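You operate a simulated robot arm through the tools that you are given. There is no shell and no other tool. Be economical: measure what you need, move in short steps, check, and stop when the job is done.

Carry out the task below with a simulated robot arm. There is one attempt and no reset: what you move stays moved.

## Task
Lower the mixer, plug in, mix smooth on slow, unplug and raise it.
Fine: the mortar in the tub ends without lumps; knob back at off first, the plug laid on its shelf; never move the mixer plugged in.

The check looks at the end state, three seconds after you hand in, the way a careful person would. Anything else that was tipped, shoved, dropped, spilled or broken makes it a failure.

## Robot
A 7-joint arm with a two-finger parallel gripper, fixed in place. Base frame: the origin is at the foot of the arm, x ahead of it, y to its left, z up. Lengths are in m, angles in rad, forces in N, time in s.
With the tool pointing down near the work surface it reaches from about 0.1 to 0.62 m from the base axis. Its first joint turns from -2.007 to 2.007 rad. Payload 3.91 kg.
The TCP is the grasp point between the finger pads, 0.03 m short of the fingertips. In the tool frame z runs along the fingers and y along their closing line. The gripper opens to 0.11 m. The fingers are 0.02 m wide and 0.01 m thick; the gripper's body (0.048 by 0.112 m) begins 0.055 m behind the TCP.
Orientation is that of the tool frame in the base frame, as a unit quaternion [w, x, y, z]. With the fingers straight down and closing along the base's y, the tool's x points along the base's -x, its y along +y and its z along -z.

## Interface
- The arm moves only by the tool step_arm. Its argument "motion" is a list of rows, each an object (a shift or turn left out is 0, a gripper value left out holds the last) with "delta_rot": the turn, a rotation vector about the tool's x, y, z in units of 6 degrees (1.0 is 6 degrees), a list of three; "xyz": the shift along the tool's x, y, z in units of 20 mm (1.0 is 20 mm), a list of three; "grip": the closure in counts, from 0 (fully open) to 255 (shut). In form: [{"delta_rot": [ax, ay, az], "xyz": [dx, dy, dz], "grip": grip}, ...]. A call has 1 to 8 rows; each row shifts and turns the commanded pose from where the row before left it, along the tool's axes as they then stand. A call with a number of a shift or a turn outside -1 to 1 is refused whole. A row lasts 0.2 s, in which the tool goes at most 0.05 m and 0.15 rad; a call with a longer step from one row to the next is refused whole, and so is a gripper value outside its range. A pose out of reach is approached as far as the arm can. The call stops where the force on the tool passes 90 N (or 10 N more than at its start, if that is more) or the arm is blocked; 0.2 s more then pass. The fingers move at their own pace (about 0.153 m/s each) and stop on an object; they squeeze with about 32 N. The grip force told is the motor's: it shows also when the fingers shut on nothing. Time passes only in rows, and 0.2 s behind the last, so rows that do not move let the fingers close. It gives the time, the measured TCP pose, the force on the tool (base axes), the opening and the grip force at its end, in the units of the frame above (readings bear some noise).
- Cameras (640 x 400 px; columns grow to the right, rows downward): "scene" is fixed at [0.2198, -0.4996, 1.6703]; the picture's right is [0.83, -0.56, 0.00], its down [-0.23, -0.34, -0.91] and it looks along [0.51, 0.76, -0.41] (base axes); focal length 325 px, centre (320, 200). "wrist" rides on the gripper at [0.072, 0.017, -0.103] in the tool frame; the picture's right is [-0.23, 0.97, 0.00], its down [-0.76, -0.18, -0.62] and it looks along [-0.61, -0.14, 0.78] (tool axes); focal length 222 px, centre (320, 200). There is no depth. A picture from a camera that has moved, and an enlarged one, comes with that camera's place and axes in the base frame and with its lens.
- get_image(camera): a new picture of that camera. The clock stands still meanwhile.
- lift_body(by): slides the trunk up (or, below 0, down) by that many m; the arm rides with it, the base frame stays. It gives what a move gives, with no picture.
- zoom(camera, box): a new picture of the part [left, top, right, bottom] of that camera's present view, enlarged. The clock stands still meanwhile.
- close_job(): hands the job in; it is judged then, once.

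Go step by step. Nothing tells you positions but the pictures and the camera data: compare them with the known pose of the tool, close in by small moves and look again before you grip or let go. The budget is 120 turns and 68 pictures, counting those below and the enlarged ones. Unless the task says otherwise, let go and move clear before handing in, and close with one line.

The tools are called by a JSON object that holds its "op" and its "data". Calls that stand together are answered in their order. step_arm: Moves the arm, as the interface text tells. Its arguments: {"type":"object","properties":{"motion":{"type":"array","items":{"type":"object","properties":{"delta_rot":{"type":"array","items":{"type":"number"}},"xyz":{"type":"array","items":{"type":"number"}},"grip":{"type":"number"}}}}},"required":["motion"]} The other tools are called the same way: lift_body (by) slides the trunk up or down; get_image (camera) takes a picture; zoom (camera, box) takes an enlarged picture of a part of a camera's view; close_job () hands the job in.

At the start:

```text
t: 0.0
tcp_pos: [0.406, 0.1648, 1.5136]
tcp_rot: [0.0, -0.001, 1.0, -0.001]
ft_force: [-0.4, 0.3, -0.3]
opening: 0.1101
grip_force: 0.1
trunk travel left (down, up): [-0.925, 0.065]
```

scene: 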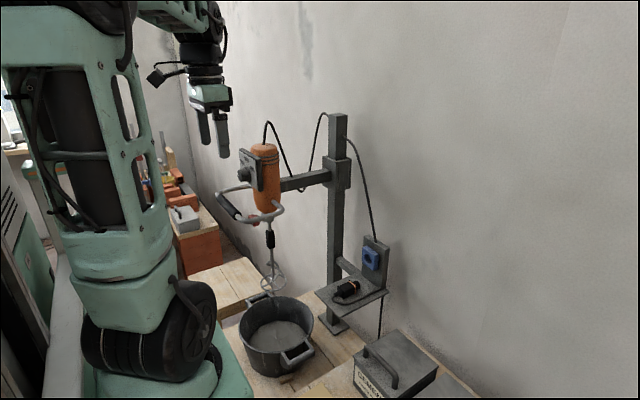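
wrist: 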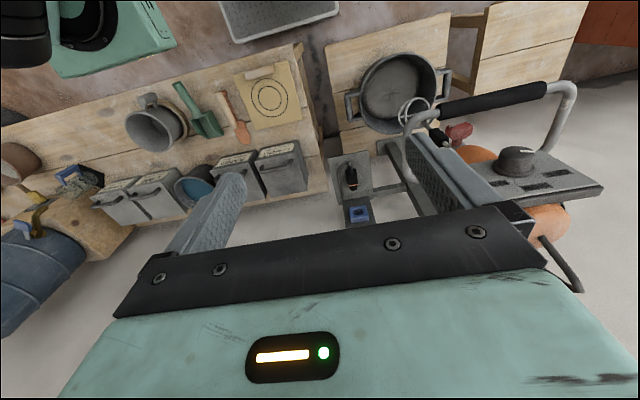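

I see a mixer on a column stand above a tub, a shelf with a plug and a blue socket. I'll look closer at the details before moving.

{"op": "zoom", "data": {"camera": "scene", "box": [200, 100, 360, 200]}}

{"op": "zoom", "data": {"camera": "scene", "box": [220, 200, 420, 390]}}

{"op": "zoom", "data": {"camera": "wrist", "box": [320, 60, 620, 250]}}

```text
4.00 times, centred on (280, 150) of scene
camera zoom: at [0.2198, -0.4996, 1.6703], right [0.83, -0.56, 0.0], down [-0.23, -0.34, -0.91], along [0.51, 0.76, -0.41], focal length 1300 px, centre (480, 400)
```

zoom: 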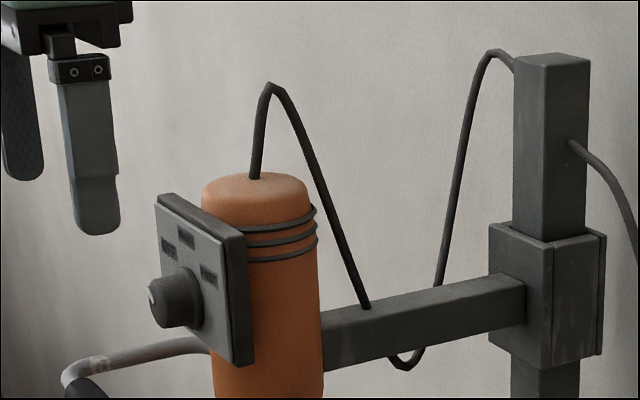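

```text
2.11 times, centred on (320, 295) of scene
camera zoom: at [0.2198, -0.4996, 1.6703], right [0.83, -0.56, 0.0], down [-0.23, -0.34, -0.91], along [0.51, 0.76, -0.41], focal length 684 px, centre (320, 0)
```

zoom: 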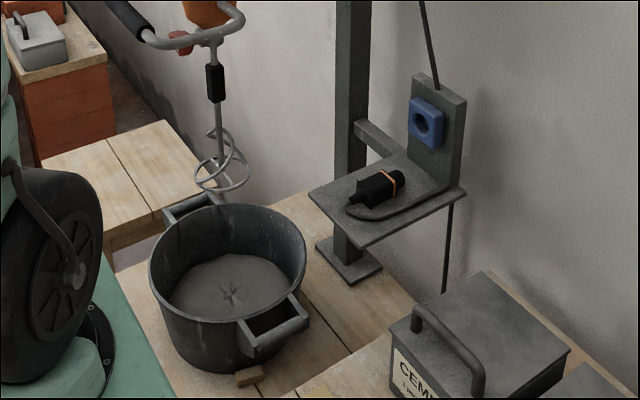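

```text
2.11 times, centred on (470, 155) of wrist
camera zoom: at [0.3312, 0.1811, 1.6169], right [0.23, 0.97, 0.0], down [0.76, -0.18, 0.62], along [0.61, -0.14, -0.78], focal length 468 px, centre (4, 295)
```

zoom: 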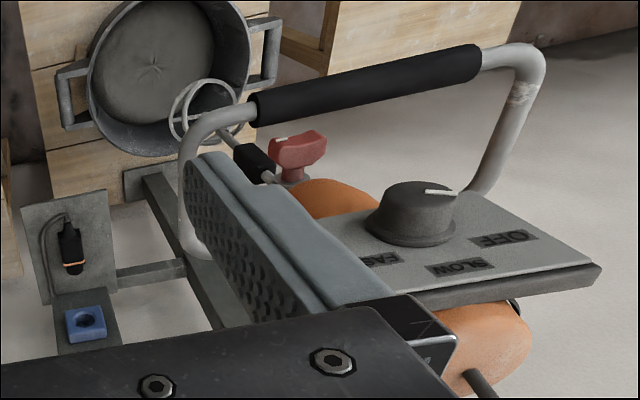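

The mixer appears to hang on an arm along +x at about (0.63, 0.44), with its panel facing −x, the knob near (0.56, 0.43, 1.32) and the handle bar near (0.51, 0.46, 1.2). The plug is near (0.80, 0.195, 0.93) and the socket near (0.90, 0.19, 1.02). I'll turn the tool horizontal towards +x.

{"op": "step_arm", "data": {"motion": [{"delta_rot": [0, -1, 0]}, {"delta_rot": [0, -1, 0]}, {"delta_rot": [0, -1, 0]}, {"delta_rot": [0, -1, 0]}, {"delta_rot": [0, -1, 0]}, {"delta_rot": [0, -1, 0]}, {"delta_rot": [0, -1, 0]}, {"delta_rot": [0, -1, 0]}]}}

{"op": "step_arm", "data": {"motion": [{"delta_rot": [0, -1, 0]}, {"delta_rot": [0, -1, 0]}, {"delta_rot": [0, -1, 0]}, {"delta_rot": [0, -1, 0]}, {"delta_rot": [0, -1, 0]}, {"delta_rot": [0, -1, 0]}, {"delta_rot": [0, -1, 0]}]}}

{"op": "get_image", "data": {"camera": "wrist"}}

```text
t: 1.8
tcp_pos: [0.4094, 0.1669, 1.5108]
tcp_rot: [0.406, 0.005, 0.914, -0.003]
ft_force: [0.0, -0.1, 0.1]
opening: 0.1098
grip_force: 0.1
trunk travel left (down, up): [-0.925, 0.065]
```

```text
t: 3.1
tcp_pos: [0.4575, 0.1286, 1.5239]
tcp_rot: [0.63, 0.087, 0.771, -0.028]
ft_force: [-0.1, 0.2, 0.3]
opening: 0.1099
grip_force: 0.0
trunk travel left (down, up): [-0.925, 0.065]
stopped in row 6: the arm was blocked; the commanded pose is now the measured one
```

```text
62 pictures are left
camera wrist: at [0.346, 0.1673, 1.4771], right [0.21, 0.93, 0.29], down [-0.49, -0.15, 0.86], along [0.85, -0.32, 0.42], focal length 222 px, centre (320, 200)
```

wrist: 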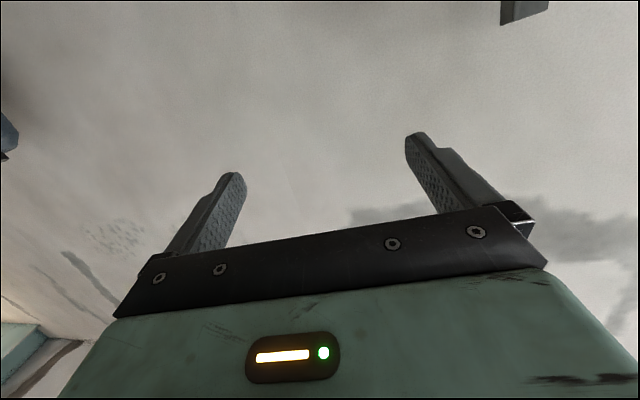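

The arm was blocked about 12° short of horizontal, likely because the wrist is folded too close to the base. I'll move it forward and finish the turn there.

{"op": "step_arm", "data": {"motion": [{"xyz": [0, 0, 1]}, {"xyz": [0, 0, 1]}, {"xyz": [0, 0, 1]}, {"xyz": [0, 0, 1]}, {"delta_rot": [-0.78, -0.95, -0.4]}, {"delta_rot": [-0.78, -0.95, -0.4]}]}}

{"op": "get_image", "data": {"camera": "scene"}}

```text
t: 4.5
tcp_pos: [0.5261, 0.12, 1.5103]
tcp_rot: [0.71, -0.009, 0.704, 0.003]
ft_force: [-0.1, 0.6, 0.2]
opening: 0.1101
grip_force: 0.1
trunk travel left (down, up): [-0.925, 0.065]
```

```text
61 pictures are left
```

scene: 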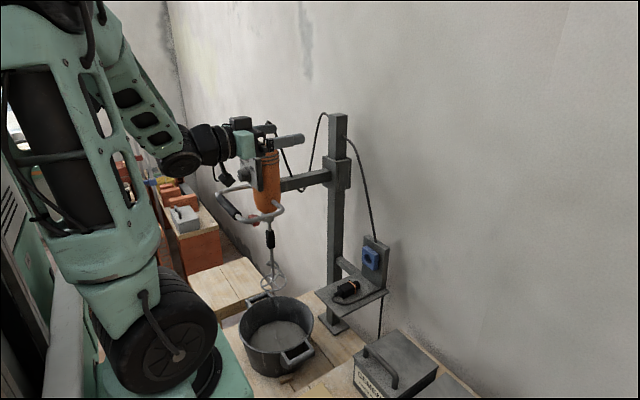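

The tool is horizontal along +x. Next I lower the trunk to handle height, then back off while moving towards y = 0.28 and rolling so the fingers close vertically.

{"op": "lift_body", "data": {"by": -0.29}}

{"op": "step_arm", "data": {"motion": [{"xyz": [0, 1, -0.6]}, {"xyz": [0, 1, -0.6]}, {"xyz": [0, 1, -0.6]}, {"xyz": [0, 1, -0.6]}, {"xyz": [0, 1, -0.6]}, {"xyz": [0, 1, -0.6]}, {"xyz": [0, 1, -0.6]}, {"xyz": [0, 1, -0.6]}]}}

{"op": "step_arm", "data": {"motion": [{"delta_rot": [0, 0, -1]}, {"delta_rot": [0, 0, -1]}, {"delta_rot": [0, 0, -1]}, {"delta_rot": [0, 0, -1]}, {"delta_rot": [0, 0, -1]}, {"delta_rot": [0, 0, -1]}, {"delta_rot": [0, 0, -1]}, {"delta_rot": [0, 0, -1]}]}}

{"op": "step_arm", "data": {"motion": [{"delta_rot": [0, 0, -1]}, {"delta_rot": [0, 0, -1]}, {"delta_rot": [0, 0, -1]}, {"delta_rot": [0, 0, -1]}, {"delta_rot": [0, 0, -1]}, {"delta_rot": [0, 0, -1]}, {"delta_rot": [0, 0, -1]}]}}

{"op": "get_image", "data": {"camera": "wrist"}}

{"op": "get_image", "data": {"camera": "scene"}}

```text
t: 7.4
tcp_pos: [0.527, 0.1201, 1.2198]
tcp_rot: [0.71, -0.009, 0.704, 0.003]
ft_force: [-0.4, 0.6, 0.1]
opening: 0.11
grip_force: 0.2
trunk travel left (down, up): [-0.635, 0.355]
```

```text
t: 9.2
tcp_pos: [0.465, 0.252, 1.2121]
tcp_rot: [0.712, 0.024, 0.7, -0.047]
ft_force: [-4.7, -49.9, -16.8]
opening: 0.0853
grip_force: 0.1
trunk travel left (down, up): [-0.635, 0.355]
```

```text
t: 11.0
tcp_pos: [0.4779, 0.2475, 1.2142]
tcp_rot: [0.632, -0.252, 0.648, -0.342]
ft_force: [0.2, 0.1, -1.3]
opening: 0.1099
grip_force: 0.1
trunk travel left (down, up): [-0.635, 0.355]
```

```text
t: 12.6
tcp_pos: [0.4815, 0.2464, 1.2173]
tcp_rot: [-0.466, 0.464, -0.516, 0.549]
ft_force: [0.0, -0.8, 0.1]
opening: 0.1101
grip_force: 0.1
trunk travel left (down, up): [-0.635, 0.355]
```

```text
60 pictures are left
camera wrist: at [0.3687, 0.1863, 1.1988], right [0.06, 0.19, -0.98], down [-0.52, 0.84, 0.13], along [0.85, 0.5, 0.15], focal length 222 px, centre (320, 200)
```

wrist: 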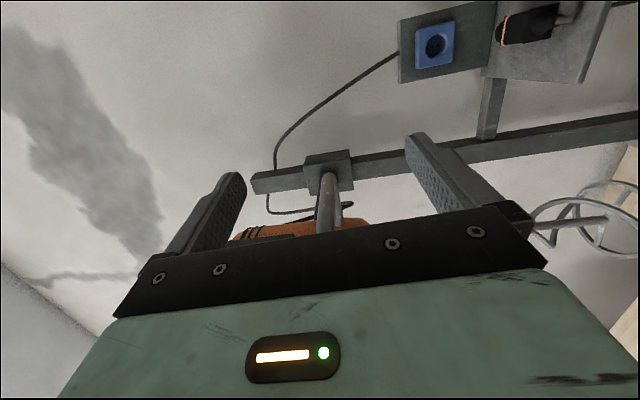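

```text
59 pictures are left
```

scene: 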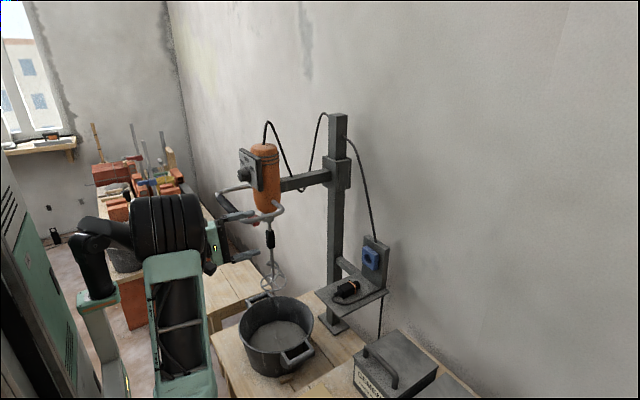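

The finger brushed the handle's near side (its sides are at y ≈ 0.31 and 0.59), but nothing shifted. I'll back out along −x, straighten the yaw, then move to the handle's centre at y ≈ 0.45.

{"op": "step_arm", "data": {"motion": [{"xyz": [0, 0, -1]}, {"xyz": [0, 0, -1]}, {"xyz": [0, 0, -1]}, {"xyz": [0, 0, -1]}, {"xyz": [0, 0, -1]}, {"delta_rot": [-0.2, -0.64, 0]}, {"delta_rot": [-0.15, -0.64, 0]}]}}

```text
t: 13.0
tcp_pos: [0.4846, 0.2342, 1.2181]
tcp_rot: [-0.454, 0.447, -0.524, 0.565]
ft_force: [-0.6, -0.1, -0.3]
opening: 0.1099
grip_force: 0.1
trunk travel left (down, up): [-0.635, 0.355]
stopped in row 1: the arm was blocked; the commanded pose is now the measured one
```

It is blocked again: pointing along +x this near the base folds the wrist too far. I'll yaw the tool to point radially, about 38° left, and approach the bar obliquely.

{"op": "step_arm", "data": {"motion": [{"delta_rot": [0, -1, 0]}, {"delta_rot": [0, -1, 0]}, {"delta_rot": [0, -1, 0]}, {"delta_rot": [0, -1, 0]}, {"delta_rot": [0, -1, 0]}, {"delta_rot": [0, -1, 0]}, {"delta_rot": [0, -1, 0]}, {"delta_rot": [0, -1, 0]}]}}

{"op": "get_image", "data": {"camera": "wrist"}}

```text
t: 14.8
tcp_pos: [0.4802, 0.2387, 1.219]
tcp_rot: [-0.631, 0.641, -0.29, 0.326]
ft_force: [0.5, -0.1, 0.1]
opening: 0.11
grip_force: 0.0
trunk travel left (down, up): [-0.635, 0.355]
```

```text
58 pictures are left
camera wrist: at [0.4436, 0.1173, 1.2057], right [-0.1, 0.14, -0.98], down [-0.97, 0.22, 0.13], along [0.23, 0.97, 0.12], focal length 222 px, centre (320, 200)
```

wrist: 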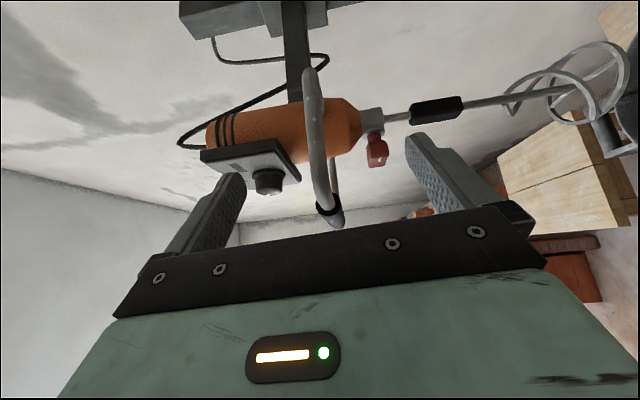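

The tool now yaws left and I see the handle between the fingers. I'll look closer at the red part under the gearbox and at the panel.

{"op": "zoom", "data": {"camera": "wrist", "box": [180, 60, 480, 240]}}

```text
2.13 times, centred on (330, 150) of wrist
camera zoom: at [0.4436, 0.1173, 1.2057], right [-0.1, 0.14, -0.98], down [-0.97, 0.22, 0.13], along [0.23, 0.97, 0.12], focal length 474 px, centre (299, 307)
```

zoom: 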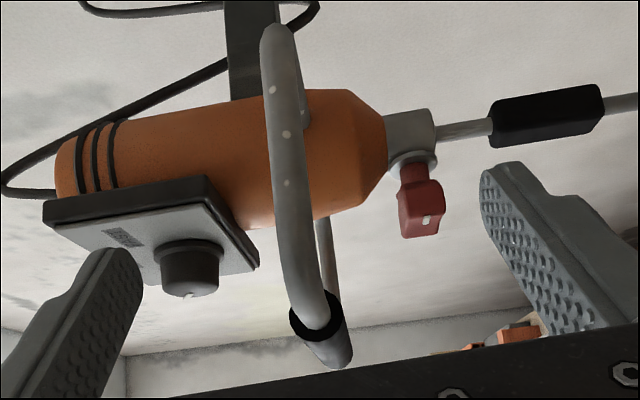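

The knob is confirmed at about (0.55, 0.44, 1.32) and the grip bar at about x = 0.495, z = 1.22. The red paddle sits on the gearbox and I won't touch it. Now I shift sideways to a pre-grasp in front of the bar.

{"op": "step_arm", "data": {"motion": [{"xyz": [-1, 0, 0]}, {"xyz": [-1, 0, 0]}, {"xyz": [-1, 0, 0]}, {"xyz": [-1, 0, 0]}, {"xyz": [-1, 0, 0]}, {"xyz": [-1, 0, 0.3]}, {"xyz": [-1, 0, 0.5]}, {"xyz": [-0.8, 0, 0.7]}]}}

{"op": "get_image", "data": {"camera": "wrist"}}

{"op": "get_image", "data": {"camera": "scene"}}

```text
t: 16.6
tcp_pos: [0.4282, 0.3714, 1.2056]
tcp_rot: [-0.621, 0.635, -0.303, 0.345]
ft_force: [-0.5, 0.5, 0.0]
opening: 0.11
grip_force: 0.1
trunk travel left (down, up): [-0.635, 0.355]
```

```text
56 pictures are left
camera wrist: at [0.3867, 0.251, 1.1946], right [-0.09, 0.14, -0.99], down [-0.96, 0.27, 0.12], along [0.28, 0.95, 0.11], focal length 222 px, centre (320, 200)
```

wrist: 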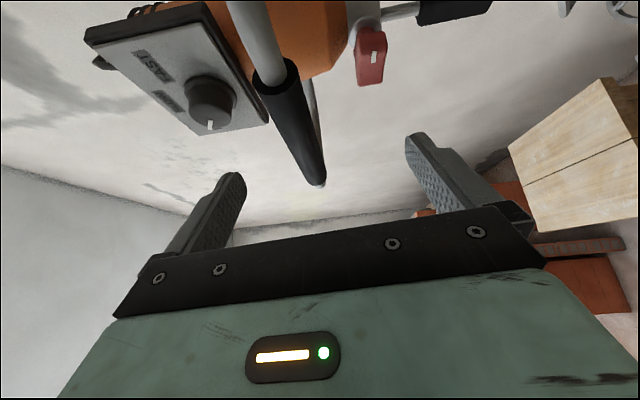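

```text
55 pictures are left
```

scene: 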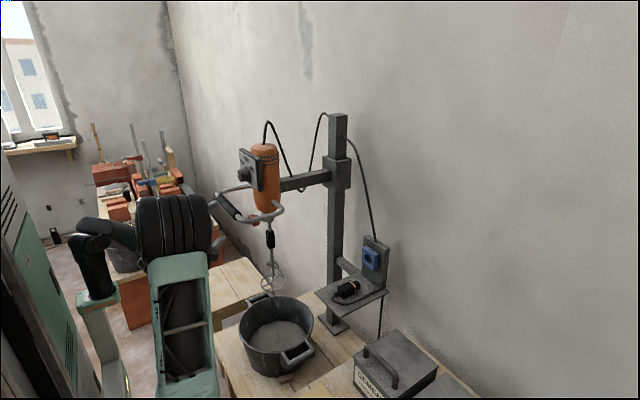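

The bar measures x ≈ 0.50, z ≈ 1.23. I'll partly close the fingers so they stay clear of the knob, align the height, and advance.

{"op": "step_arm", "data": {"motion": [{"xyz": [-0.6, -0.6, 0], "grip": 100}, {"xyz": [-0.5, -0.6, 0]}, {"xyz": [0, 0, 0.8]}, {"xyz": [0, 0, 0.8]}, {"xyz": [0, 0, 0.8]}]}}

{"op": "get_image", "data": {"camera": "wrist"}}

```text
t: 17.8
tcp_pos: [0.4359, 0.4238, 1.2346]
tcp_rot: [-0.629, 0.64, -0.292, 0.331]
ft_force: [-0.8, 0.4, -0.6]
opening: 0.0668
grip_force: 0.0
trunk travel left (down, up): [-0.635, 0.355]
```

```text
54 pictures are left
camera wrist: at [0.3976, 0.3026, 1.2208], right [-0.1, 0.14, -0.98], down [-0.97, 0.23, 0.13], along [0.24, 0.96, 0.12], focal length 222 px, centre (320, 200)
```

wrist: 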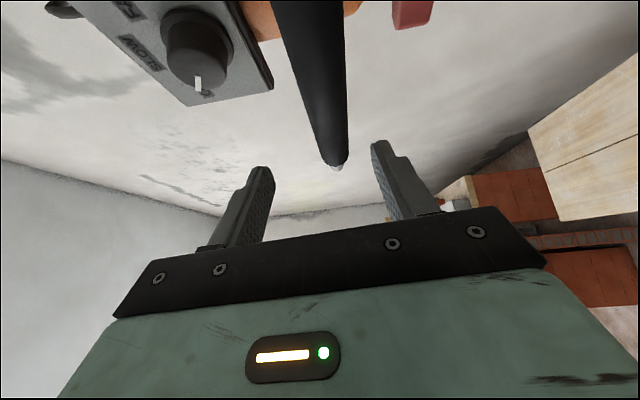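

The bar sits between the finger planes. I'll advance about 7.5 cm and close.

{"op": "step_arm", "data": {"motion": [{"xyz": [0, 0.1, 1]}, {"xyz": [0, 0.1, 1]}, {"xyz": [0, 0.1, 0.9]}, {"xyz": [0, 0, 0.8]}, {}]}}

{"op": "get_image", "data": {"camera": "wrist"}}

```text
t: 19.0
tcp_pos: [0.4885, 0.4741, 1.228]
tcp_rot: [-0.632, 0.64, -0.29, 0.328]
ft_force: [-0.1, -0.2, -1.7]
opening: 0.067
grip_force: 0.1
trunk travel left (down, up): [-0.635, 0.355]
```

```text
53 pictures are left
camera wrist: at [0.4524, 0.3523, 1.2157], right [-0.1, 0.14, -0.98], down [-0.97, 0.22, 0.13], along [0.23, 0.97, 0.12], focal length 222 px, centre (320, 200)
```

wrist: 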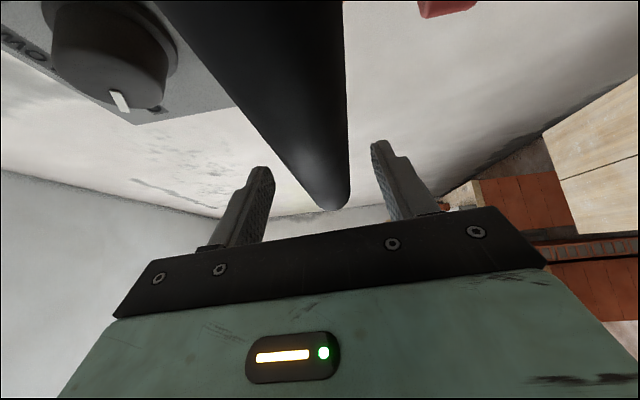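

The bar lies between the pads, about 1 cm beyond the TCP. I'll nudge forward and close on it.

{"op": "step_arm", "data": {"motion": [{"xyz": [0, 0, 0.5]}, {"grip": 255}, {}, {}]}}

```text
t: 20.0
tcp_pos: [0.4967, 0.4799, 1.2261]
tcp_rot: [-0.629, 0.642, -0.291, 0.327]
ft_force: [-3.6, -6.7, -22.4]
opening: 0.029
grip_force: 45.6
trunk travel left (down, up): [-0.635, 0.355]
```

I have the bar gripped. I'll test a small downward move to see whether the carriage slides.

{"op": "step_arm", "data": {"motion": [{"xyz": [0, 0.5, 0]}, {"xyz": [0, 0.5, 0]}, {"xyz": [0, 0.5, 0]}]}}

{"op": "get_image", "data": {"camera": "scene"}}

```text
t: 20.8
tcp_pos: [0.4975, 0.4807, 1.1991]
tcp_rot: [-0.632, 0.641, -0.288, 0.326]
ft_force: [-7.9, 7.7, 3.5]
opening: 0.0289
grip_force: 45.2
trunk travel left (down, up): [-0.635, 0.355]
```

```text
52 pictures are left
```

scene: 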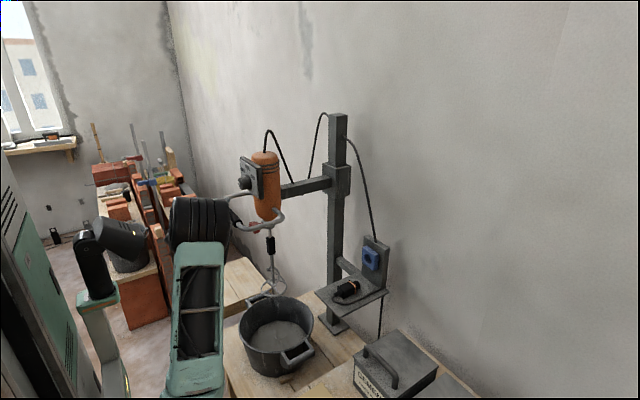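

The carriage slides freely with the mixer. The whisk's bottom is at about z = 0.79 and the mortar surface about 0.60, so I'll lower mostly with the trunk and watch forces.

{"op": "lift_body", "data": {"by": -0.1}}

{"op": "lift_body", "data": {"by": -0.06}}

{"op": "get_image", "data": {"camera": "scene"}}

```text
t: 22.1
tcp_pos: [0.4963, 0.4799, 1.0961]
tcp_rot: [-0.63, 0.642, -0.289, 0.326]
ft_force: [-16.9, 14.5, -1.0]
opening: 0.0291
grip_force: 45.0
trunk travel left (down, up): [-0.535, 0.455]
```

```text
t: 23.1
tcp_pos: [0.4972, 0.48, 1.037]
tcp_rot: [-0.631, 0.642, -0.29, 0.326]
ft_force: [-19.3, 16.2, -1.8]
opening: 0.0287
grip_force: 45.3
trunk travel left (down, up): [-0.475, 0.515]
```

```text
51 pictures are left
```

scene: 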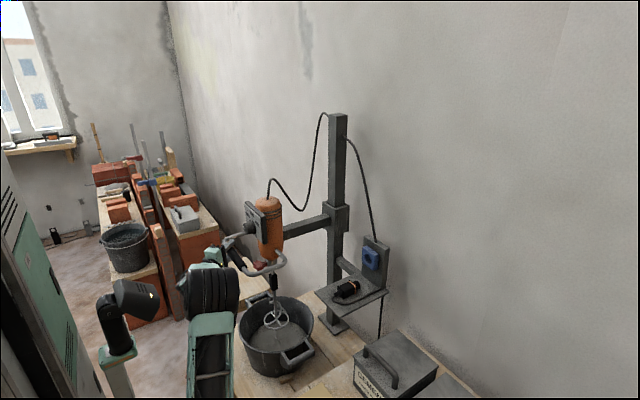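

It is going smoothly and the whisk is now just above the mortar. I'll continue with force-guarded arm steps.

{"op": "step_arm", "data": {"motion": [{"xyz": [0, 0.6, 0]}, {"xyz": [0, 0.6, 0]}, {"xyz": [0, 0.6, 0]}, {"xyz": [0, 0.6, 0]}]}}

{"op": "zoom", "data": {"camera": "scene", "box": [200, 180, 360, 380]}}

```text
t: 24.1
tcp_pos: [0.4962, 0.4799, 0.99]
tcp_rot: [-0.631, 0.642, -0.289, 0.325]
ft_force: [-15.6, 34.2, 3.2]
opening: 0.0293
grip_force: 44.9
trunk travel left (down, up): [-0.475, 0.515]
```

```text
2.00 times, centred on (280, 280) of scene
camera zoom: at [0.2198, -0.4996, 1.6703], right [0.83, -0.56, 0.0], down [-0.23, -0.34, -0.91], along [0.51, 0.76, -0.41], focal length 650 px, centre (400, 40)
```

zoom: 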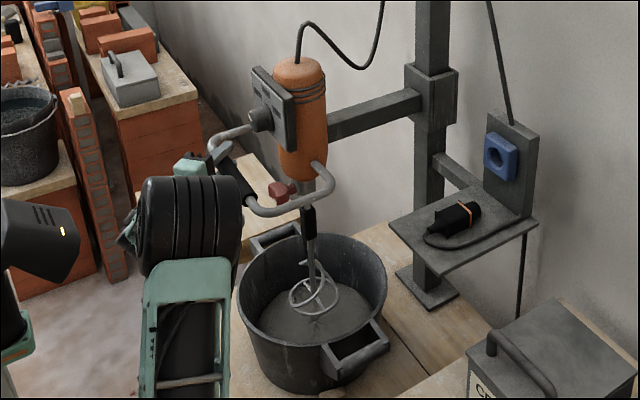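

The whisk ring is at the mortar surface. I'll continue down.

{"op": "step_arm", "data": {"motion": [{"xyz": [0, 0.6, 0]}, {"xyz": [0, 0.6, 0]}, {"xyz": [0, 0.6, 0]}]}}

{"op": "zoom", "data": {"camera": "scene", "box": [220, 240, 330, 380]}}

```text
t: 24.9
tcp_pos: [0.4979, 0.478, 0.9532]
tcp_rot: [-0.632, 0.642, -0.288, 0.324]
ft_force: [-20.3, 32.5, 2.6]
opening: 0.0287
grip_force: 45.6
trunk travel left (down, up): [-0.475, 0.515]
```

```text
2.86 times, centred on (275, 310) of scene
camera zoom: at [0.2198, -0.4996, 1.6703], right [0.83, -0.56, 0.0], down [-0.23, -0.34, -0.91], along [0.51, 0.76, -0.41], focal length 929 px, centre (449, -114)
```

zoom: 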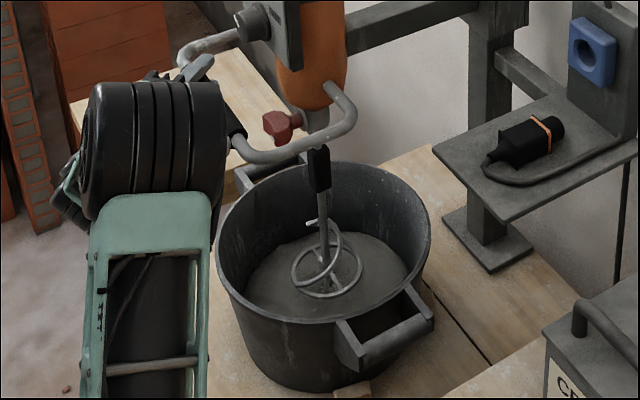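

The lower part is entering the mortar. I'll go on gently until the carriage stops or the whisk is submerged.

{"op": "step_arm", "data": {"motion": [{"xyz": [0, 0.5, 0]}, {"xyz": [0, 0.5, 0]}, {"xyz": [0, 0.5, 0]}]}}

{"op": "zoom", "data": {"camera": "scene", "box": [220, 240, 330, 380]}}

```text
t: 25.8
tcp_pos: [0.4985, 0.4778, 0.9238]
tcp_rot: [-0.632, 0.642, -0.289, 0.325]
ft_force: [-18.4, 34.5, 1.0]
opening: 0.0292
grip_force: 45.0
trunk travel left (down, up): [-0.475, 0.515]
```

```text
2.86 times, centred on (275, 310) of scene
camera zoom: at [0.2198, -0.4996, 1.6703], right [0.83, -0.56, 0.0], down [-0.23, -0.34, -0.91], along [0.51, 0.76, -0.41], focal length 929 px, centre (449, -114)
```

zoom: 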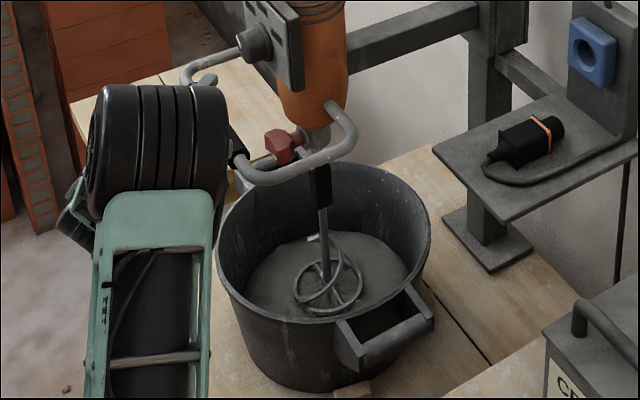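

The ring is still visible around the mortar surface, so I'll keep lowering.

{"op": "step_arm", "data": {"motion": [{"xyz": [0, 0.5, 0]}, {"xyz": [0, 0.5, 0]}, {"xyz": [0, 0.5, 0]}]}}

{"op": "zoom", "data": {"camera": "scene", "box": [220, 240, 330, 380]}}

```text
t: 26.6
tcp_pos: [0.499, 0.4771, 0.8948]
tcp_rot: [-0.632, 0.642, -0.288, 0.324]
ft_force: [-26.8, 24.1, 2.6]
opening: 0.0289
grip_force: 44.9
trunk travel left (down, up): [-0.475, 0.515]
```

```text
2.86 times, centred on (275, 310) of scene
camera zoom: at [0.2198, -0.4996, 1.6703], right [0.83, -0.56, 0.0], down [-0.23, -0.34, -0.91], along [0.51, 0.76, -0.41], focal length 929 px, centre (449, -114)
```

zoom: 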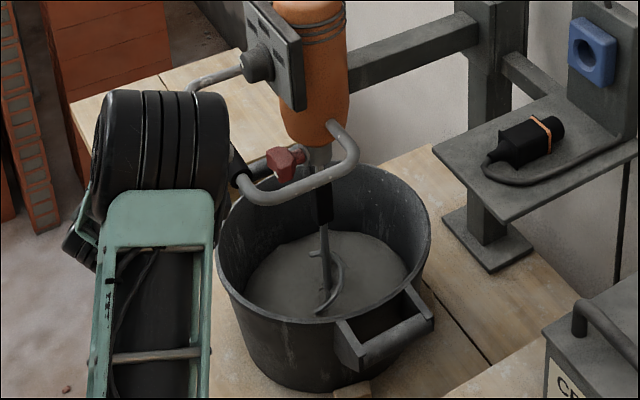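

The ring is now submerged. I'll go a bit deeper, watching the vertical force.

{"op": "step_arm", "data": {"motion": [{"xyz": [0, 0.4, 0]}, {"xyz": [0, 0.4, 0]}, {"xyz": [0, 0.4, 0]}]}}

{"op": "zoom", "data": {"camera": "scene", "box": [220, 240, 330, 380]}}

```text
t: 27.4
tcp_pos: [0.5, 0.4759, 0.8841]
tcp_rot: [0.642, -0.632, 0.286, -0.326]
ft_force: [-32.7, 10.8, 67.1]
opening: 0.0294
grip_force: 45.1
trunk travel left (down, up): [-0.475, 0.515]
```

```text
2.86 times, centred on (275, 310) of scene
camera zoom: at [0.2198, -0.4996, 1.6703], right [0.83, -0.56, 0.0], down [-0.23, -0.34, -0.91], along [0.51, 0.76, -0.41], focal length 929 px, centre (449, -114)
```

zoom: 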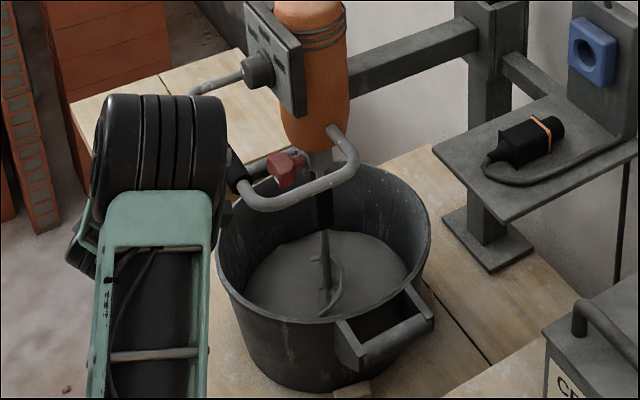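

The carriage hit its bottom stop (67 N) and the whisk is in the mortar. I'll relieve the load, open the fingers and back away.

{"op": "step_arm", "data": {"motion": [{"xyz": [0, -0.55, 0]}, {"grip": 100}, {}, {"xyz": [0, 0, -1]}, {"xyz": [0, 0, -1]}, {"xyz": [0, 0, -1]}, {"xyz": [0, 0, -1]}]}}

{"op": "get_image", "data": {"camera": "scene"}}

{"op": "get_image", "data": {"camera": "wrist"}}

```text
t: 28.9
tcp_pos: [0.4401, 0.4233, 0.879]
tcp_rot: [-0.63, 0.641, -0.291, 0.329]
ft_force: [-0.4, -0.2, 0.6]
opening: 0.0668
grip_force: 0.1
trunk travel left (down, up): [-0.475, 0.515]
```

```text
45 pictures are left
```

scene: 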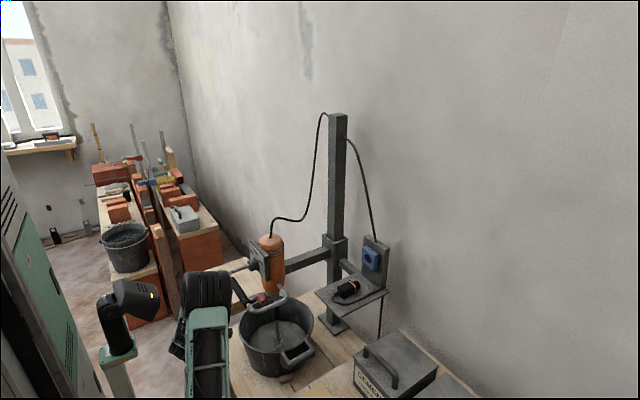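

```text
44 pictures are left
camera wrist: at [0.4037, 0.301, 0.8672], right [-0.1, 0.14, -0.98], down [-0.97, 0.22, 0.13], along [0.23, 0.96, 0.12], focal length 222 px, centre (320, 200)
```

wrist: 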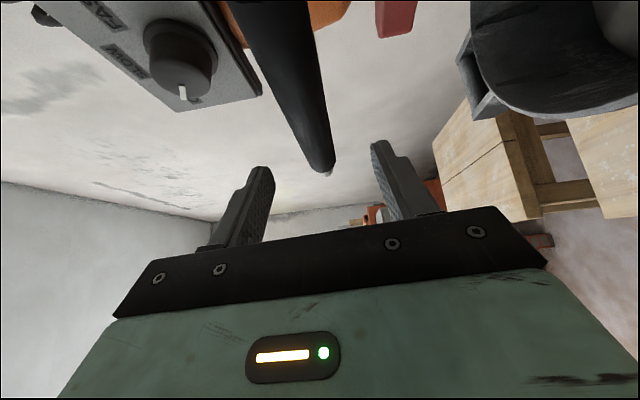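

The mixer stays down. Now for the plug: it lies along +x at y ≈ 0.20, x ≈ 0.75–0.855, z ≈ 0.93, pointing at the socket. I'll raise clear, then roll so the camera is on top.

{"op": "lift_body", "data": {"by": 0.28}}

{"op": "step_arm", "data": {"motion": [{"xyz": [1, 0, 0]}, {"xyz": [1, 0, 0]}, {"xyz": [1, 0, 0]}, {"xyz": [1, 0, 0]}, {"xyz": [1, 0, 0]}, {"xyz": [1, 0, 0]}, {"xyz": [1, 0, 0]}, {"xyz": [1, 0, 0]}]}}

{"op": "step_arm", "data": {"motion": [{"delta_rot": [0, 0, -1]}, {"delta_rot": [0, 0, -1]}, {"delta_rot": [0, 0, -1]}, {"delta_rot": [0, 0, -1]}, {"delta_rot": [0, 0, -1]}, {"delta_rot": [0, 0, -1]}, {"delta_rot": [0, 0, -1]}, {"delta_rot": [0, 0, -1]}]}}

```text
t: 31.8
tcp_pos: [0.441, 0.4239, 1.1613]
tcp_rot: [-0.631, 0.64, -0.29, 0.328]
ft_force: [0.3, -0.1, 0.0]
opening: 0.0669
grip_force: 0.1
trunk travel left (down, up): [-0.755, 0.235]
```

```text
t: 33.6
tcp_pos: [0.5386, 0.2995, 1.1683]
tcp_rot: [-0.631, 0.641, -0.29, 0.327]
ft_force: [0.0, 0.5, -0.1]
opening: 0.0667
grip_force: 0.0
trunk travel left (down, up): [-0.755, 0.235]
```

```text
t: 35.4
tcp_pos: [0.5395, 0.2984, 1.1698]
tcp_rot: [-0.442, 0.703, -0.005, 0.557]
ft_force: [0.2, 0.0, -0.1]
opening: 0.067
grip_force: 0.0
trunk travel left (down, up): [-0.755, 0.235]
```

The roll works. I'll finish it, then turn the yaw back to +x.

{"op": "step_arm", "data": {"motion": [{"delta_rot": [0, 0, -1]}, {"delta_rot": [0, 0, -1]}, {"delta_rot": [0, 0, -1]}, {"delta_rot": [0, 0, -1]}, {"delta_rot": [0, 0, -1]}, {"delta_rot": [0, 0, -1]}, {"delta_rot": [0, 0, -1]}]}}

{"op": "step_arm", "data": {"motion": [{"delta_rot": [-1, 0, 0]}, {"delta_rot": [-1, 0, 0]}, {"delta_rot": [-1, 0, 0]}, {"delta_rot": [-1, 0, 0]}, {"delta_rot": [-1, 0, 0]}, {"delta_rot": [-1, 0, 0], "xyz": [0, 0, 0.5]}]}}

{"op": "get_image", "data": {"camera": "wrist"}}

```text
t: 37.0
tcp_pos: [0.5402, 0.2973, 1.1699]
tcp_rot: [-0.214, 0.658, 0.248, 0.678]
ft_force: [-0.1, -0.3, 0.9]
opening: 0.0669
grip_force: 0.0
trunk travel left (down, up): [-0.755, 0.235]
```

```text
t: 38.4
tcp_pos: [0.5498, 0.3002, 1.1709]
tcp_rot: [0.0, 0.693, 0.025, 0.721]
ft_force: [0.5, 0.1, -0.4]
opening: 0.0667
grip_force: 0.0
trunk travel left (down, up): [-0.755, 0.235]
```

```text
43 pictures are left
camera wrist: at [0.4425, 0.2811, 1.2399], right [0.04, -0.98, -0.19], down [-0.6, 0.13, -0.79], along [0.8, 0.15, -0.58], focal length 222 px, centre (320, 200)
```

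wrist: 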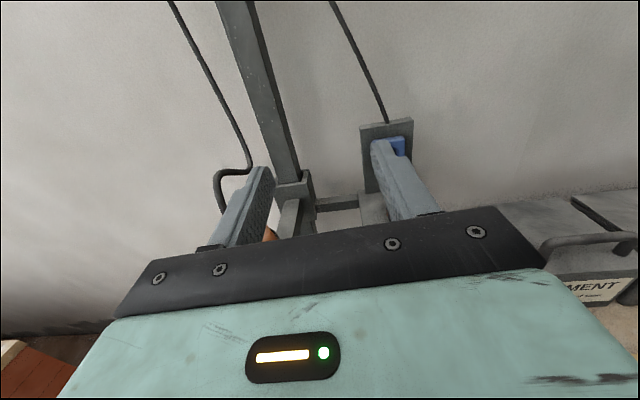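

The tool points along +x with the camera on top. I'll shift to y ≈ 0.20 while pitching down about 40°.

{"op": "step_arm", "data": {"motion": [{"xyz": [0, 1, 0], "delta_rot": [-0.3, 0, 0]}, {"xyz": [0, 1, 0]}, {"xyz": [0, 1, 0]}, {"xyz": [0, 1, 0]}, {"xyz": [0, 1, 0]}, {"delta_rot": [0, -1, 0]}, {"delta_rot": [0, -1, 0]}, {"delta_rot": [0, -1, 0]}]}}

{"op": "step_arm", "data": {"motion": [{"delta_rot": [0, -1, 0]}, {"delta_rot": [0, -1, 0]}, {"delta_rot": [0, -1, 0]}, {"delta_rot": [0, -0.8, 0]}, {"xyz": [0, 0, 1]}, {"xyz": [0, 0, 1]}, {"xyz": [0, 0, 1]}]}}

{"op": "get_image", "data": {"camera": "wrist"}}

```text
t: 40.2
tcp_pos: [0.5501, 0.2001, 1.1731]
tcp_rot: [0.012, 0.797, 0.014, 0.604]
ft_force: [0.1, -0.4, 0.1]
opening: 0.0669
grip_force: 0.0
trunk travel left (down, up): [-0.755, 0.235]
```

```text
t: 41.8
tcp_pos: [0.5973, 0.1993, 1.1362]
tcp_rot: [0.016, 0.9, 0.01, 0.435]
ft_force: [0.0, -0.5, 1.3]
opening: 0.067
grip_force: 0.1
trunk travel left (down, up): [-0.755, 0.235]
```

```text
42 pictures are left
camera wrist: at [0.561, 0.1859, 1.2585], right [-0.14, -0.98, -0.14], down [-0.96, 0.16, -0.22], along [0.23, 0.11, -0.97], focal length 222 px, centre (320, 200)
```

wrist: 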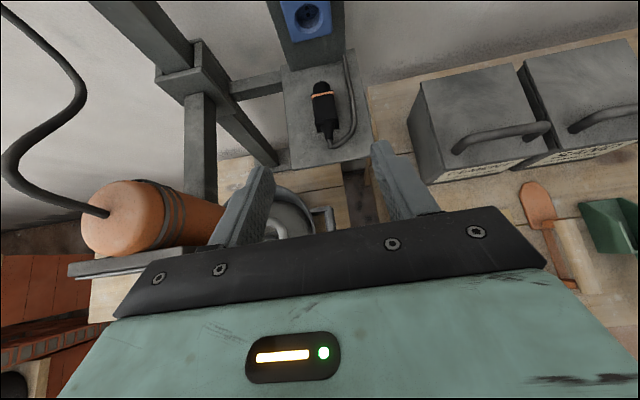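

Clear view of the plug, shelf and socket. Zooming to read the geometry.

{"op": "zoom", "data": {"camera": "wrist", "box": [250, 0, 390, 180]}}

```text
2.22 times, centred on (320, 90) of wrist
camera zoom: at [0.561, 0.1859, 1.2585], right [-0.14, -0.98, -0.14], down [-0.96, 0.16, -0.22], along [0.23, 0.11, -0.97], focal length 494 px, centre (320, 444)
```

zoom: 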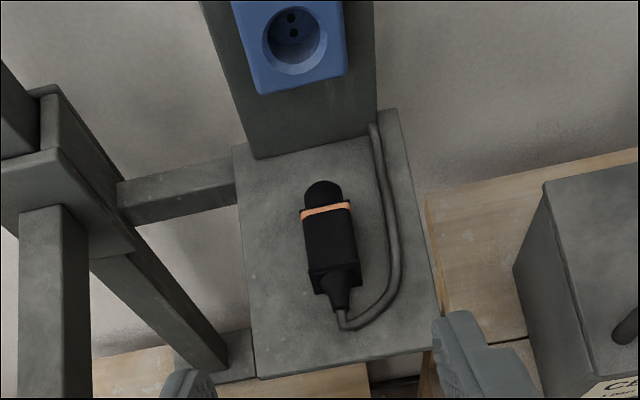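

The plug has a square body (about 4 cm) at x ≈ 0.75–0.82, y ≈ 0.19, and the socket recess is at about (0.885, 0.192, 1.015). I'll correct small tilts and move forward over the plug, testing reach.

{"op": "step_arm", "data": {"motion": [{"delta_rot": [0.19, 0, 0.3], "xyz": [0, 0.4, 0]}, {"xyz": [0.62, 0, 0.78]}, {"xyz": [0.62, 0, 0.78]}, {"xyz": [0.62, 0, 0.78]}, {"xyz": [0.62, 0, 0.78]}, {"xyz": [0.62, 0, 0.78]}, {"xyz": [0.62, 0, 0.78]}, {"xyz": [0.62, 0, 0.78]}]}}

```text
t: 43.6
tcp_pos: [0.7371, 0.1896, 1.1363]
tcp_rot: [0.0, 0.9, 0.0, 0.435]
ft_force: [1.0, 0.0, 0.5]
opening: 0.0671
grip_force: 0.1
trunk travel left (down, up): [-0.755, 0.235]
```

It reaches. Now forward to x ≈ 0.775 and down with the trunk to just above the plug.

{"op": "step_arm", "data": {"motion": [{"xyz": [0.62, 0, 0.78]}, {"xyz": [0.56, 0, 0.7]}, {}]}}

{"op": "lift_body", "data": {"by": -0.12}}

{"op": "get_image", "data": {"camera": "wrist"}}

{"op": "zoom", "data": {"camera": "scene", "box": [300, 200, 420, 330]}}

```text
t: 44.4
tcp_pos: [0.7736, 0.1909, 1.1361]
tcp_rot: [0.0, 0.9, 0.0, 0.435]
ft_force: [0.2, -0.4, 0.7]
opening: 0.0669
grip_force: 0.0
trunk travel left (down, up): [-0.755, 0.235]
```

```text
t: 45.9
tcp_pos: [0.772, 0.192, 1.0172]
tcp_rot: [-0.001, 0.9, 0.0, 0.435]
ft_force: [-0.4, 0.4, 0.4]
opening: 0.0669
grip_force: 0.0
trunk travel left (down, up): [-0.635, 0.355]
```

```text
40 pictures are left
camera wrist: at [0.7363, 0.1738, 1.1395], right [-0.14, -0.97, -0.18], down [-0.96, 0.18, -0.21], along [0.24, 0.14, -0.96], focal length 222 px, centre (320, 200)
```

wrist: 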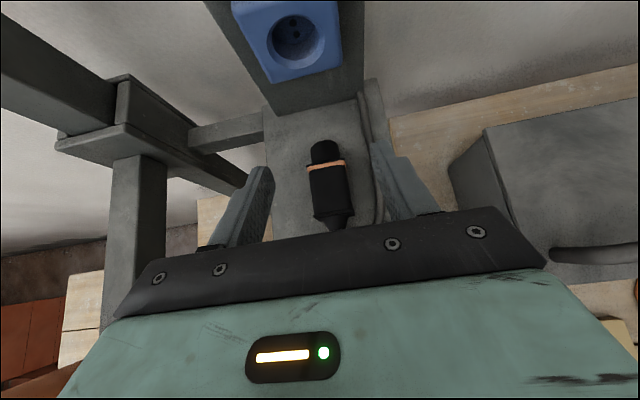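

```text
3.08 times, centred on (360, 265) of scene
camera zoom: at [0.2198, -0.4996, 1.6703], right [0.83, -0.56, 0.0], down [-0.23, -0.34, -0.91], along [0.51, 0.76, -0.41], focal length 1000 px, centre (197, 0)
```

zoom: 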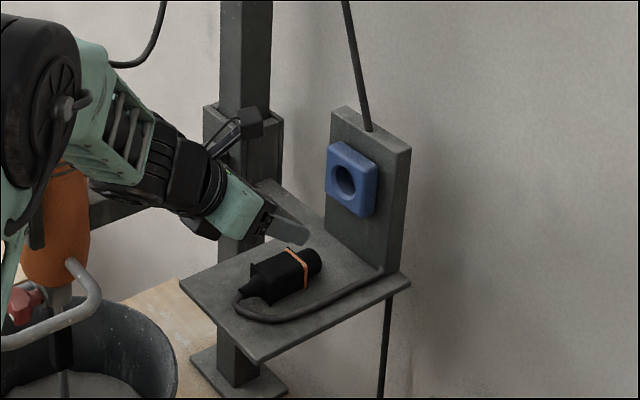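

The plug body is at x ≈ 0.77–0.82, y ≈ 0.195, with its top around 0.94. I'll centre over it and descend between the sides.

{"op": "step_arm", "data": {"motion": [{"xyz": [0.4, -0.15, 0.5]}, {"xyz": [-0.783, 0, 0.62]}, {"xyz": [-0.783, 0, 0.62]}, {"xyz": [-0.7, 0, 0.56]}, {}]}}

{"op": "get_image", "data": {"camera": "wrist"}}

{"op": "zoom", "data": {"camera": "scene", "box": [310, 230, 400, 320]}}

```text
t: 47.1
tcp_pos: [0.7865, 0.1919, 0.9617]
tcp_rot: [-0.001, 0.9, 0.0, 0.436]
ft_force: [0.7, 0.2, -0.2]
opening: 0.0669
grip_force: 0.2
trunk travel left (down, up): [-0.635, 0.355]
```

```text
38 pictures are left
camera wrist: at [0.7499, 0.177, 1.0821], right [-0.14, -0.97, -0.18], down [-0.96, 0.18, -0.21], along [0.24, 0.14, -0.96], focal length 222 px, centre (320, 200)
```

wrist: 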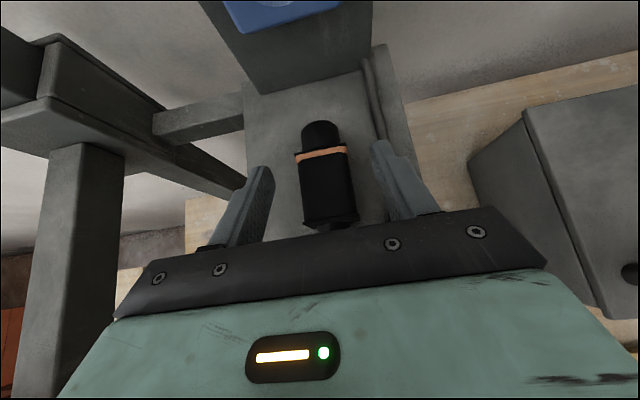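

```text
4.44 times, centred on (355, 275) of scene
camera zoom: at [0.2198, -0.4996, 1.6703], right [0.83, -0.56, 0.0], down [-0.23, -0.34, -0.91], along [0.51, 0.76, -0.41], focal length 1445 px, centre (164, -133)
```

zoom: 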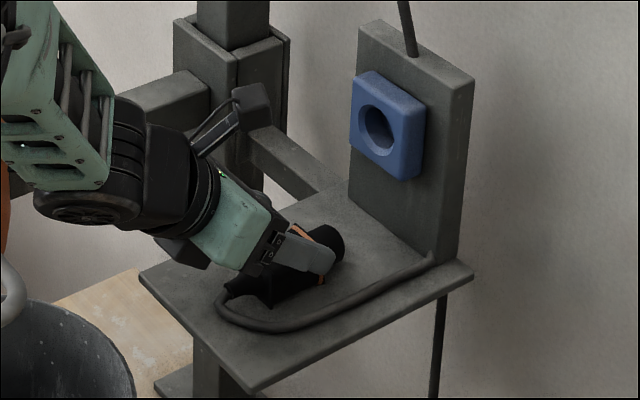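

The fingers straddle the plug, centred. I'll lower another centimetre and close.

{"op": "step_arm", "data": {"motion": [{"xyz": [-0.45, 0, 0.36]}, {}, {"grip": 255}, {}, {}]}}

{"op": "get_image", "data": {"camera": "wrist"}}

```text
t: 48.3
tcp_pos: [0.7867, 0.1944, 0.9485]
tcp_rot: [-0.001, 0.9, 0.0, 0.436]
ft_force: [1.0, 1.1, 0.7]
opening: 0.037
grip_force: 31.7
trunk travel left (down, up): [-0.635, 0.355]
```

```text
36 pictures are left
camera wrist: at [0.75, 0.1767, 1.0707], right [-0.14, -0.97, -0.18], down [-0.96, 0.18, -0.21], along [0.24, 0.14, -0.96], focal length 222 px, centre (320, 200)
```

wrist: 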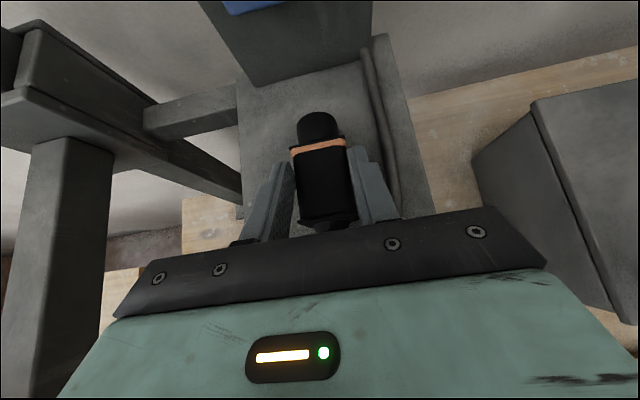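

The plug is gripped (37 mm wide). I'll lift it by 7 cm and check alignment with the socket.

{"op": "step_arm", "data": {"motion": [{"xyz": [0.783, 0, -0.62]}, {"xyz": [0.783, 0, -0.62]}, {"xyz": [0.783, 0, -0.62]}, {"xyz": [0.4, 0, -0.31]}, {}]}}

{"op": "zoom", "data": {"camera": "scene", "box": [310, 225, 400, 315]}}

{"op": "get_image", "data": {"camera": "wrist"}}

```text
t: 49.5
tcp_pos: [0.7849, 0.1953, 1.0177]
tcp_rot: [0.0, 0.9, 0.0, 0.435]
ft_force: [0.4, 1.3, -0.8]
opening: 0.0372
grip_force: 32.2
trunk travel left (down, up): [-0.635, 0.355]
```

```text
4.44 times, centred on (355, 270) of scene
camera zoom: at [0.2198, -0.4996, 1.6703], right [0.83, -0.56, 0.0], down [-0.23, -0.34, -0.91], along [0.51, 0.76, -0.41], focal length 1445 px, centre (164, -111)
```

zoom: 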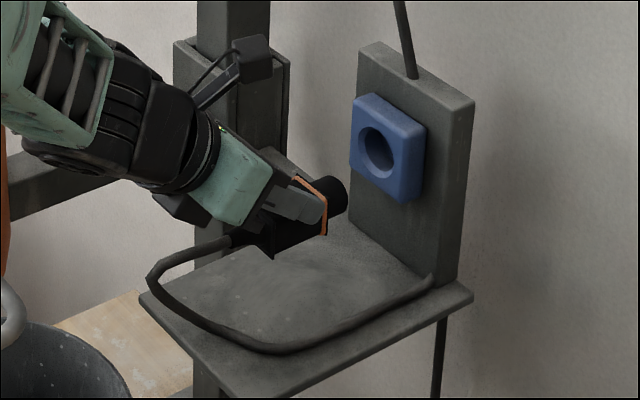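

```text
34 pictures are left
camera wrist: at [0.7492, 0.1775, 1.1396], right [-0.14, -0.97, -0.18], down [-0.96, 0.18, -0.21], along [0.24, 0.14, -0.96], focal length 222 px, centre (320, 200)
```

wrist: 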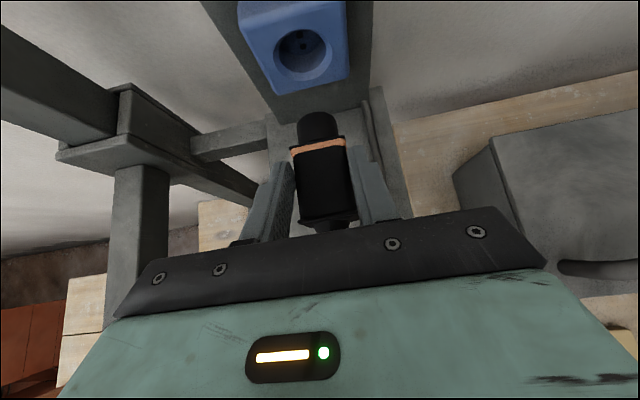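

The plug axis is at about z = 0.998 and the socket about 1.02, both at y ≈ 0.1925. I'll lift 22 mm, move 2 cm closer and check again.

{"op": "step_arm", "data": {"motion": [{"xyz": [0.783, 0, -0.62]}, {"xyz": [0.08, 0, -0.06]}, {"xyz": [0.62, 0, 0.78]}, {}]}}

{"op": "zoom", "data": {"camera": "scene", "box": [330, 230, 390, 290]}}

{"op": "zoom", "data": {"camera": "wrist", "box": [230, 0, 390, 180]}}

```text
t: 50.5
tcp_pos: [0.8072, 0.1944, 1.0373]
tcp_rot: [-0.001, 0.9, 0.0, 0.435]
ft_force: [-0.2, -0.7, -1.6]
opening: 0.0372
grip_force: 32.2
trunk travel left (down, up): [-0.635, 0.355]
```

```text
6.67 times, centred on (360, 260) of scene
camera zoom: at [0.2198, -0.4996, 1.6703], right [0.83, -0.56, 0.0], down [-0.23, -0.34, -0.91], along [0.51, 0.76, -0.41], focal length 2167 px, centre (53, -200)
```

zoom: 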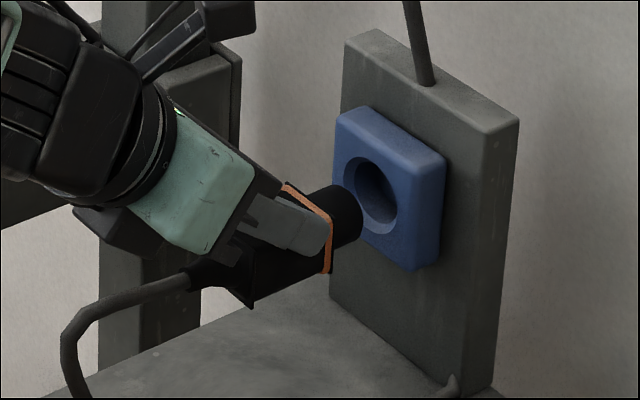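

```text
2.22 times, centred on (310, 90) of wrist
camera zoom: at [0.7706, 0.1769, 1.1597], right [-0.14, -0.97, -0.18], down [-0.96, 0.18, -0.21], along [0.24, 0.14, -0.96], focal length 494 px, centre (342, 444)
```

zoom: 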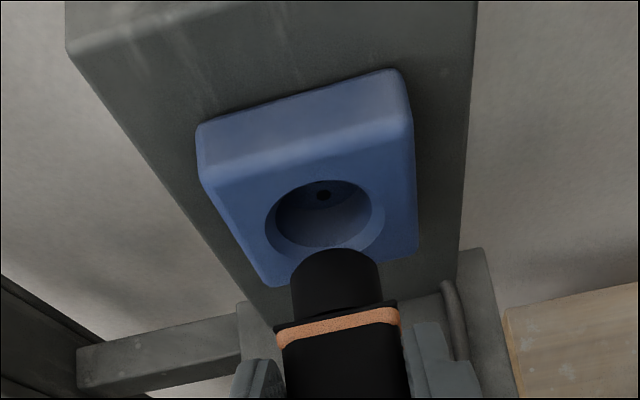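

The alignment is close; in the wrist view the plug tip is about 4 mm too far to −y with about 2° of yaw. I'll correct both and advance 1 cm.

{"op": "step_arm", "data": {"motion": [{"delta_rot": [0.26, 0, -0.2], "xyz": [0, -0.12, 0]}, {"xyz": [0.31, 0, 0.39]}, {}]}}

{"op": "zoom", "data": {"camera": "scene", "box": [330, 230, 390, 290]}}

{"op": "zoom", "data": {"camera": "wrist", "box": [230, 0, 390, 180]}}

```text
t: 51.3
tcp_pos: [0.8172, 0.1971, 1.0397]
tcp_rot: [-0.009, 0.9, 0.017, 0.435]
ft_force: [-0.1, -0.3, -0.6]
opening: 0.0372
grip_force: 32.2
trunk travel left (down, up): [-0.635, 0.355]
```

```text
6.67 times, centred on (360, 260) of scene
camera zoom: at [0.2198, -0.4996, 1.6703], right [0.83, -0.56, 0.0], down [-0.23, -0.34, -0.91], along [0.51, 0.76, -0.41], focal length 2167 px, centre (53, -200)
```

zoom: 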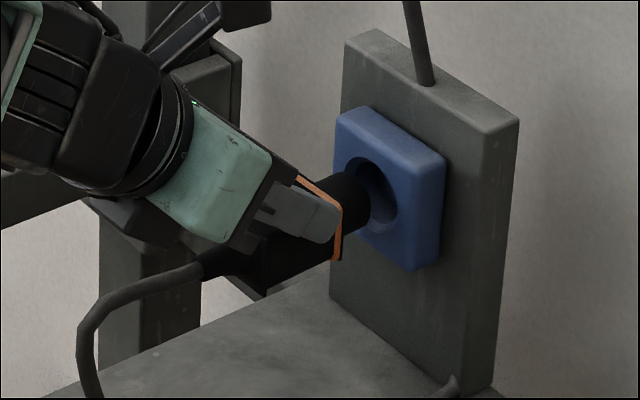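

```text
2.22 times, centred on (310, 90) of wrist
camera zoom: at [0.7804, 0.1785, 1.1614], right [-0.11, -0.98, -0.18], down [-0.97, 0.14, -0.21], along [0.23, 0.15, -0.96], focal length 494 px, centre (342, 444)
```

zoom: 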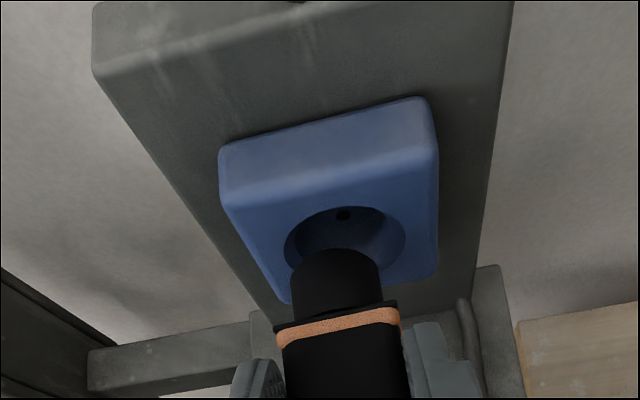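

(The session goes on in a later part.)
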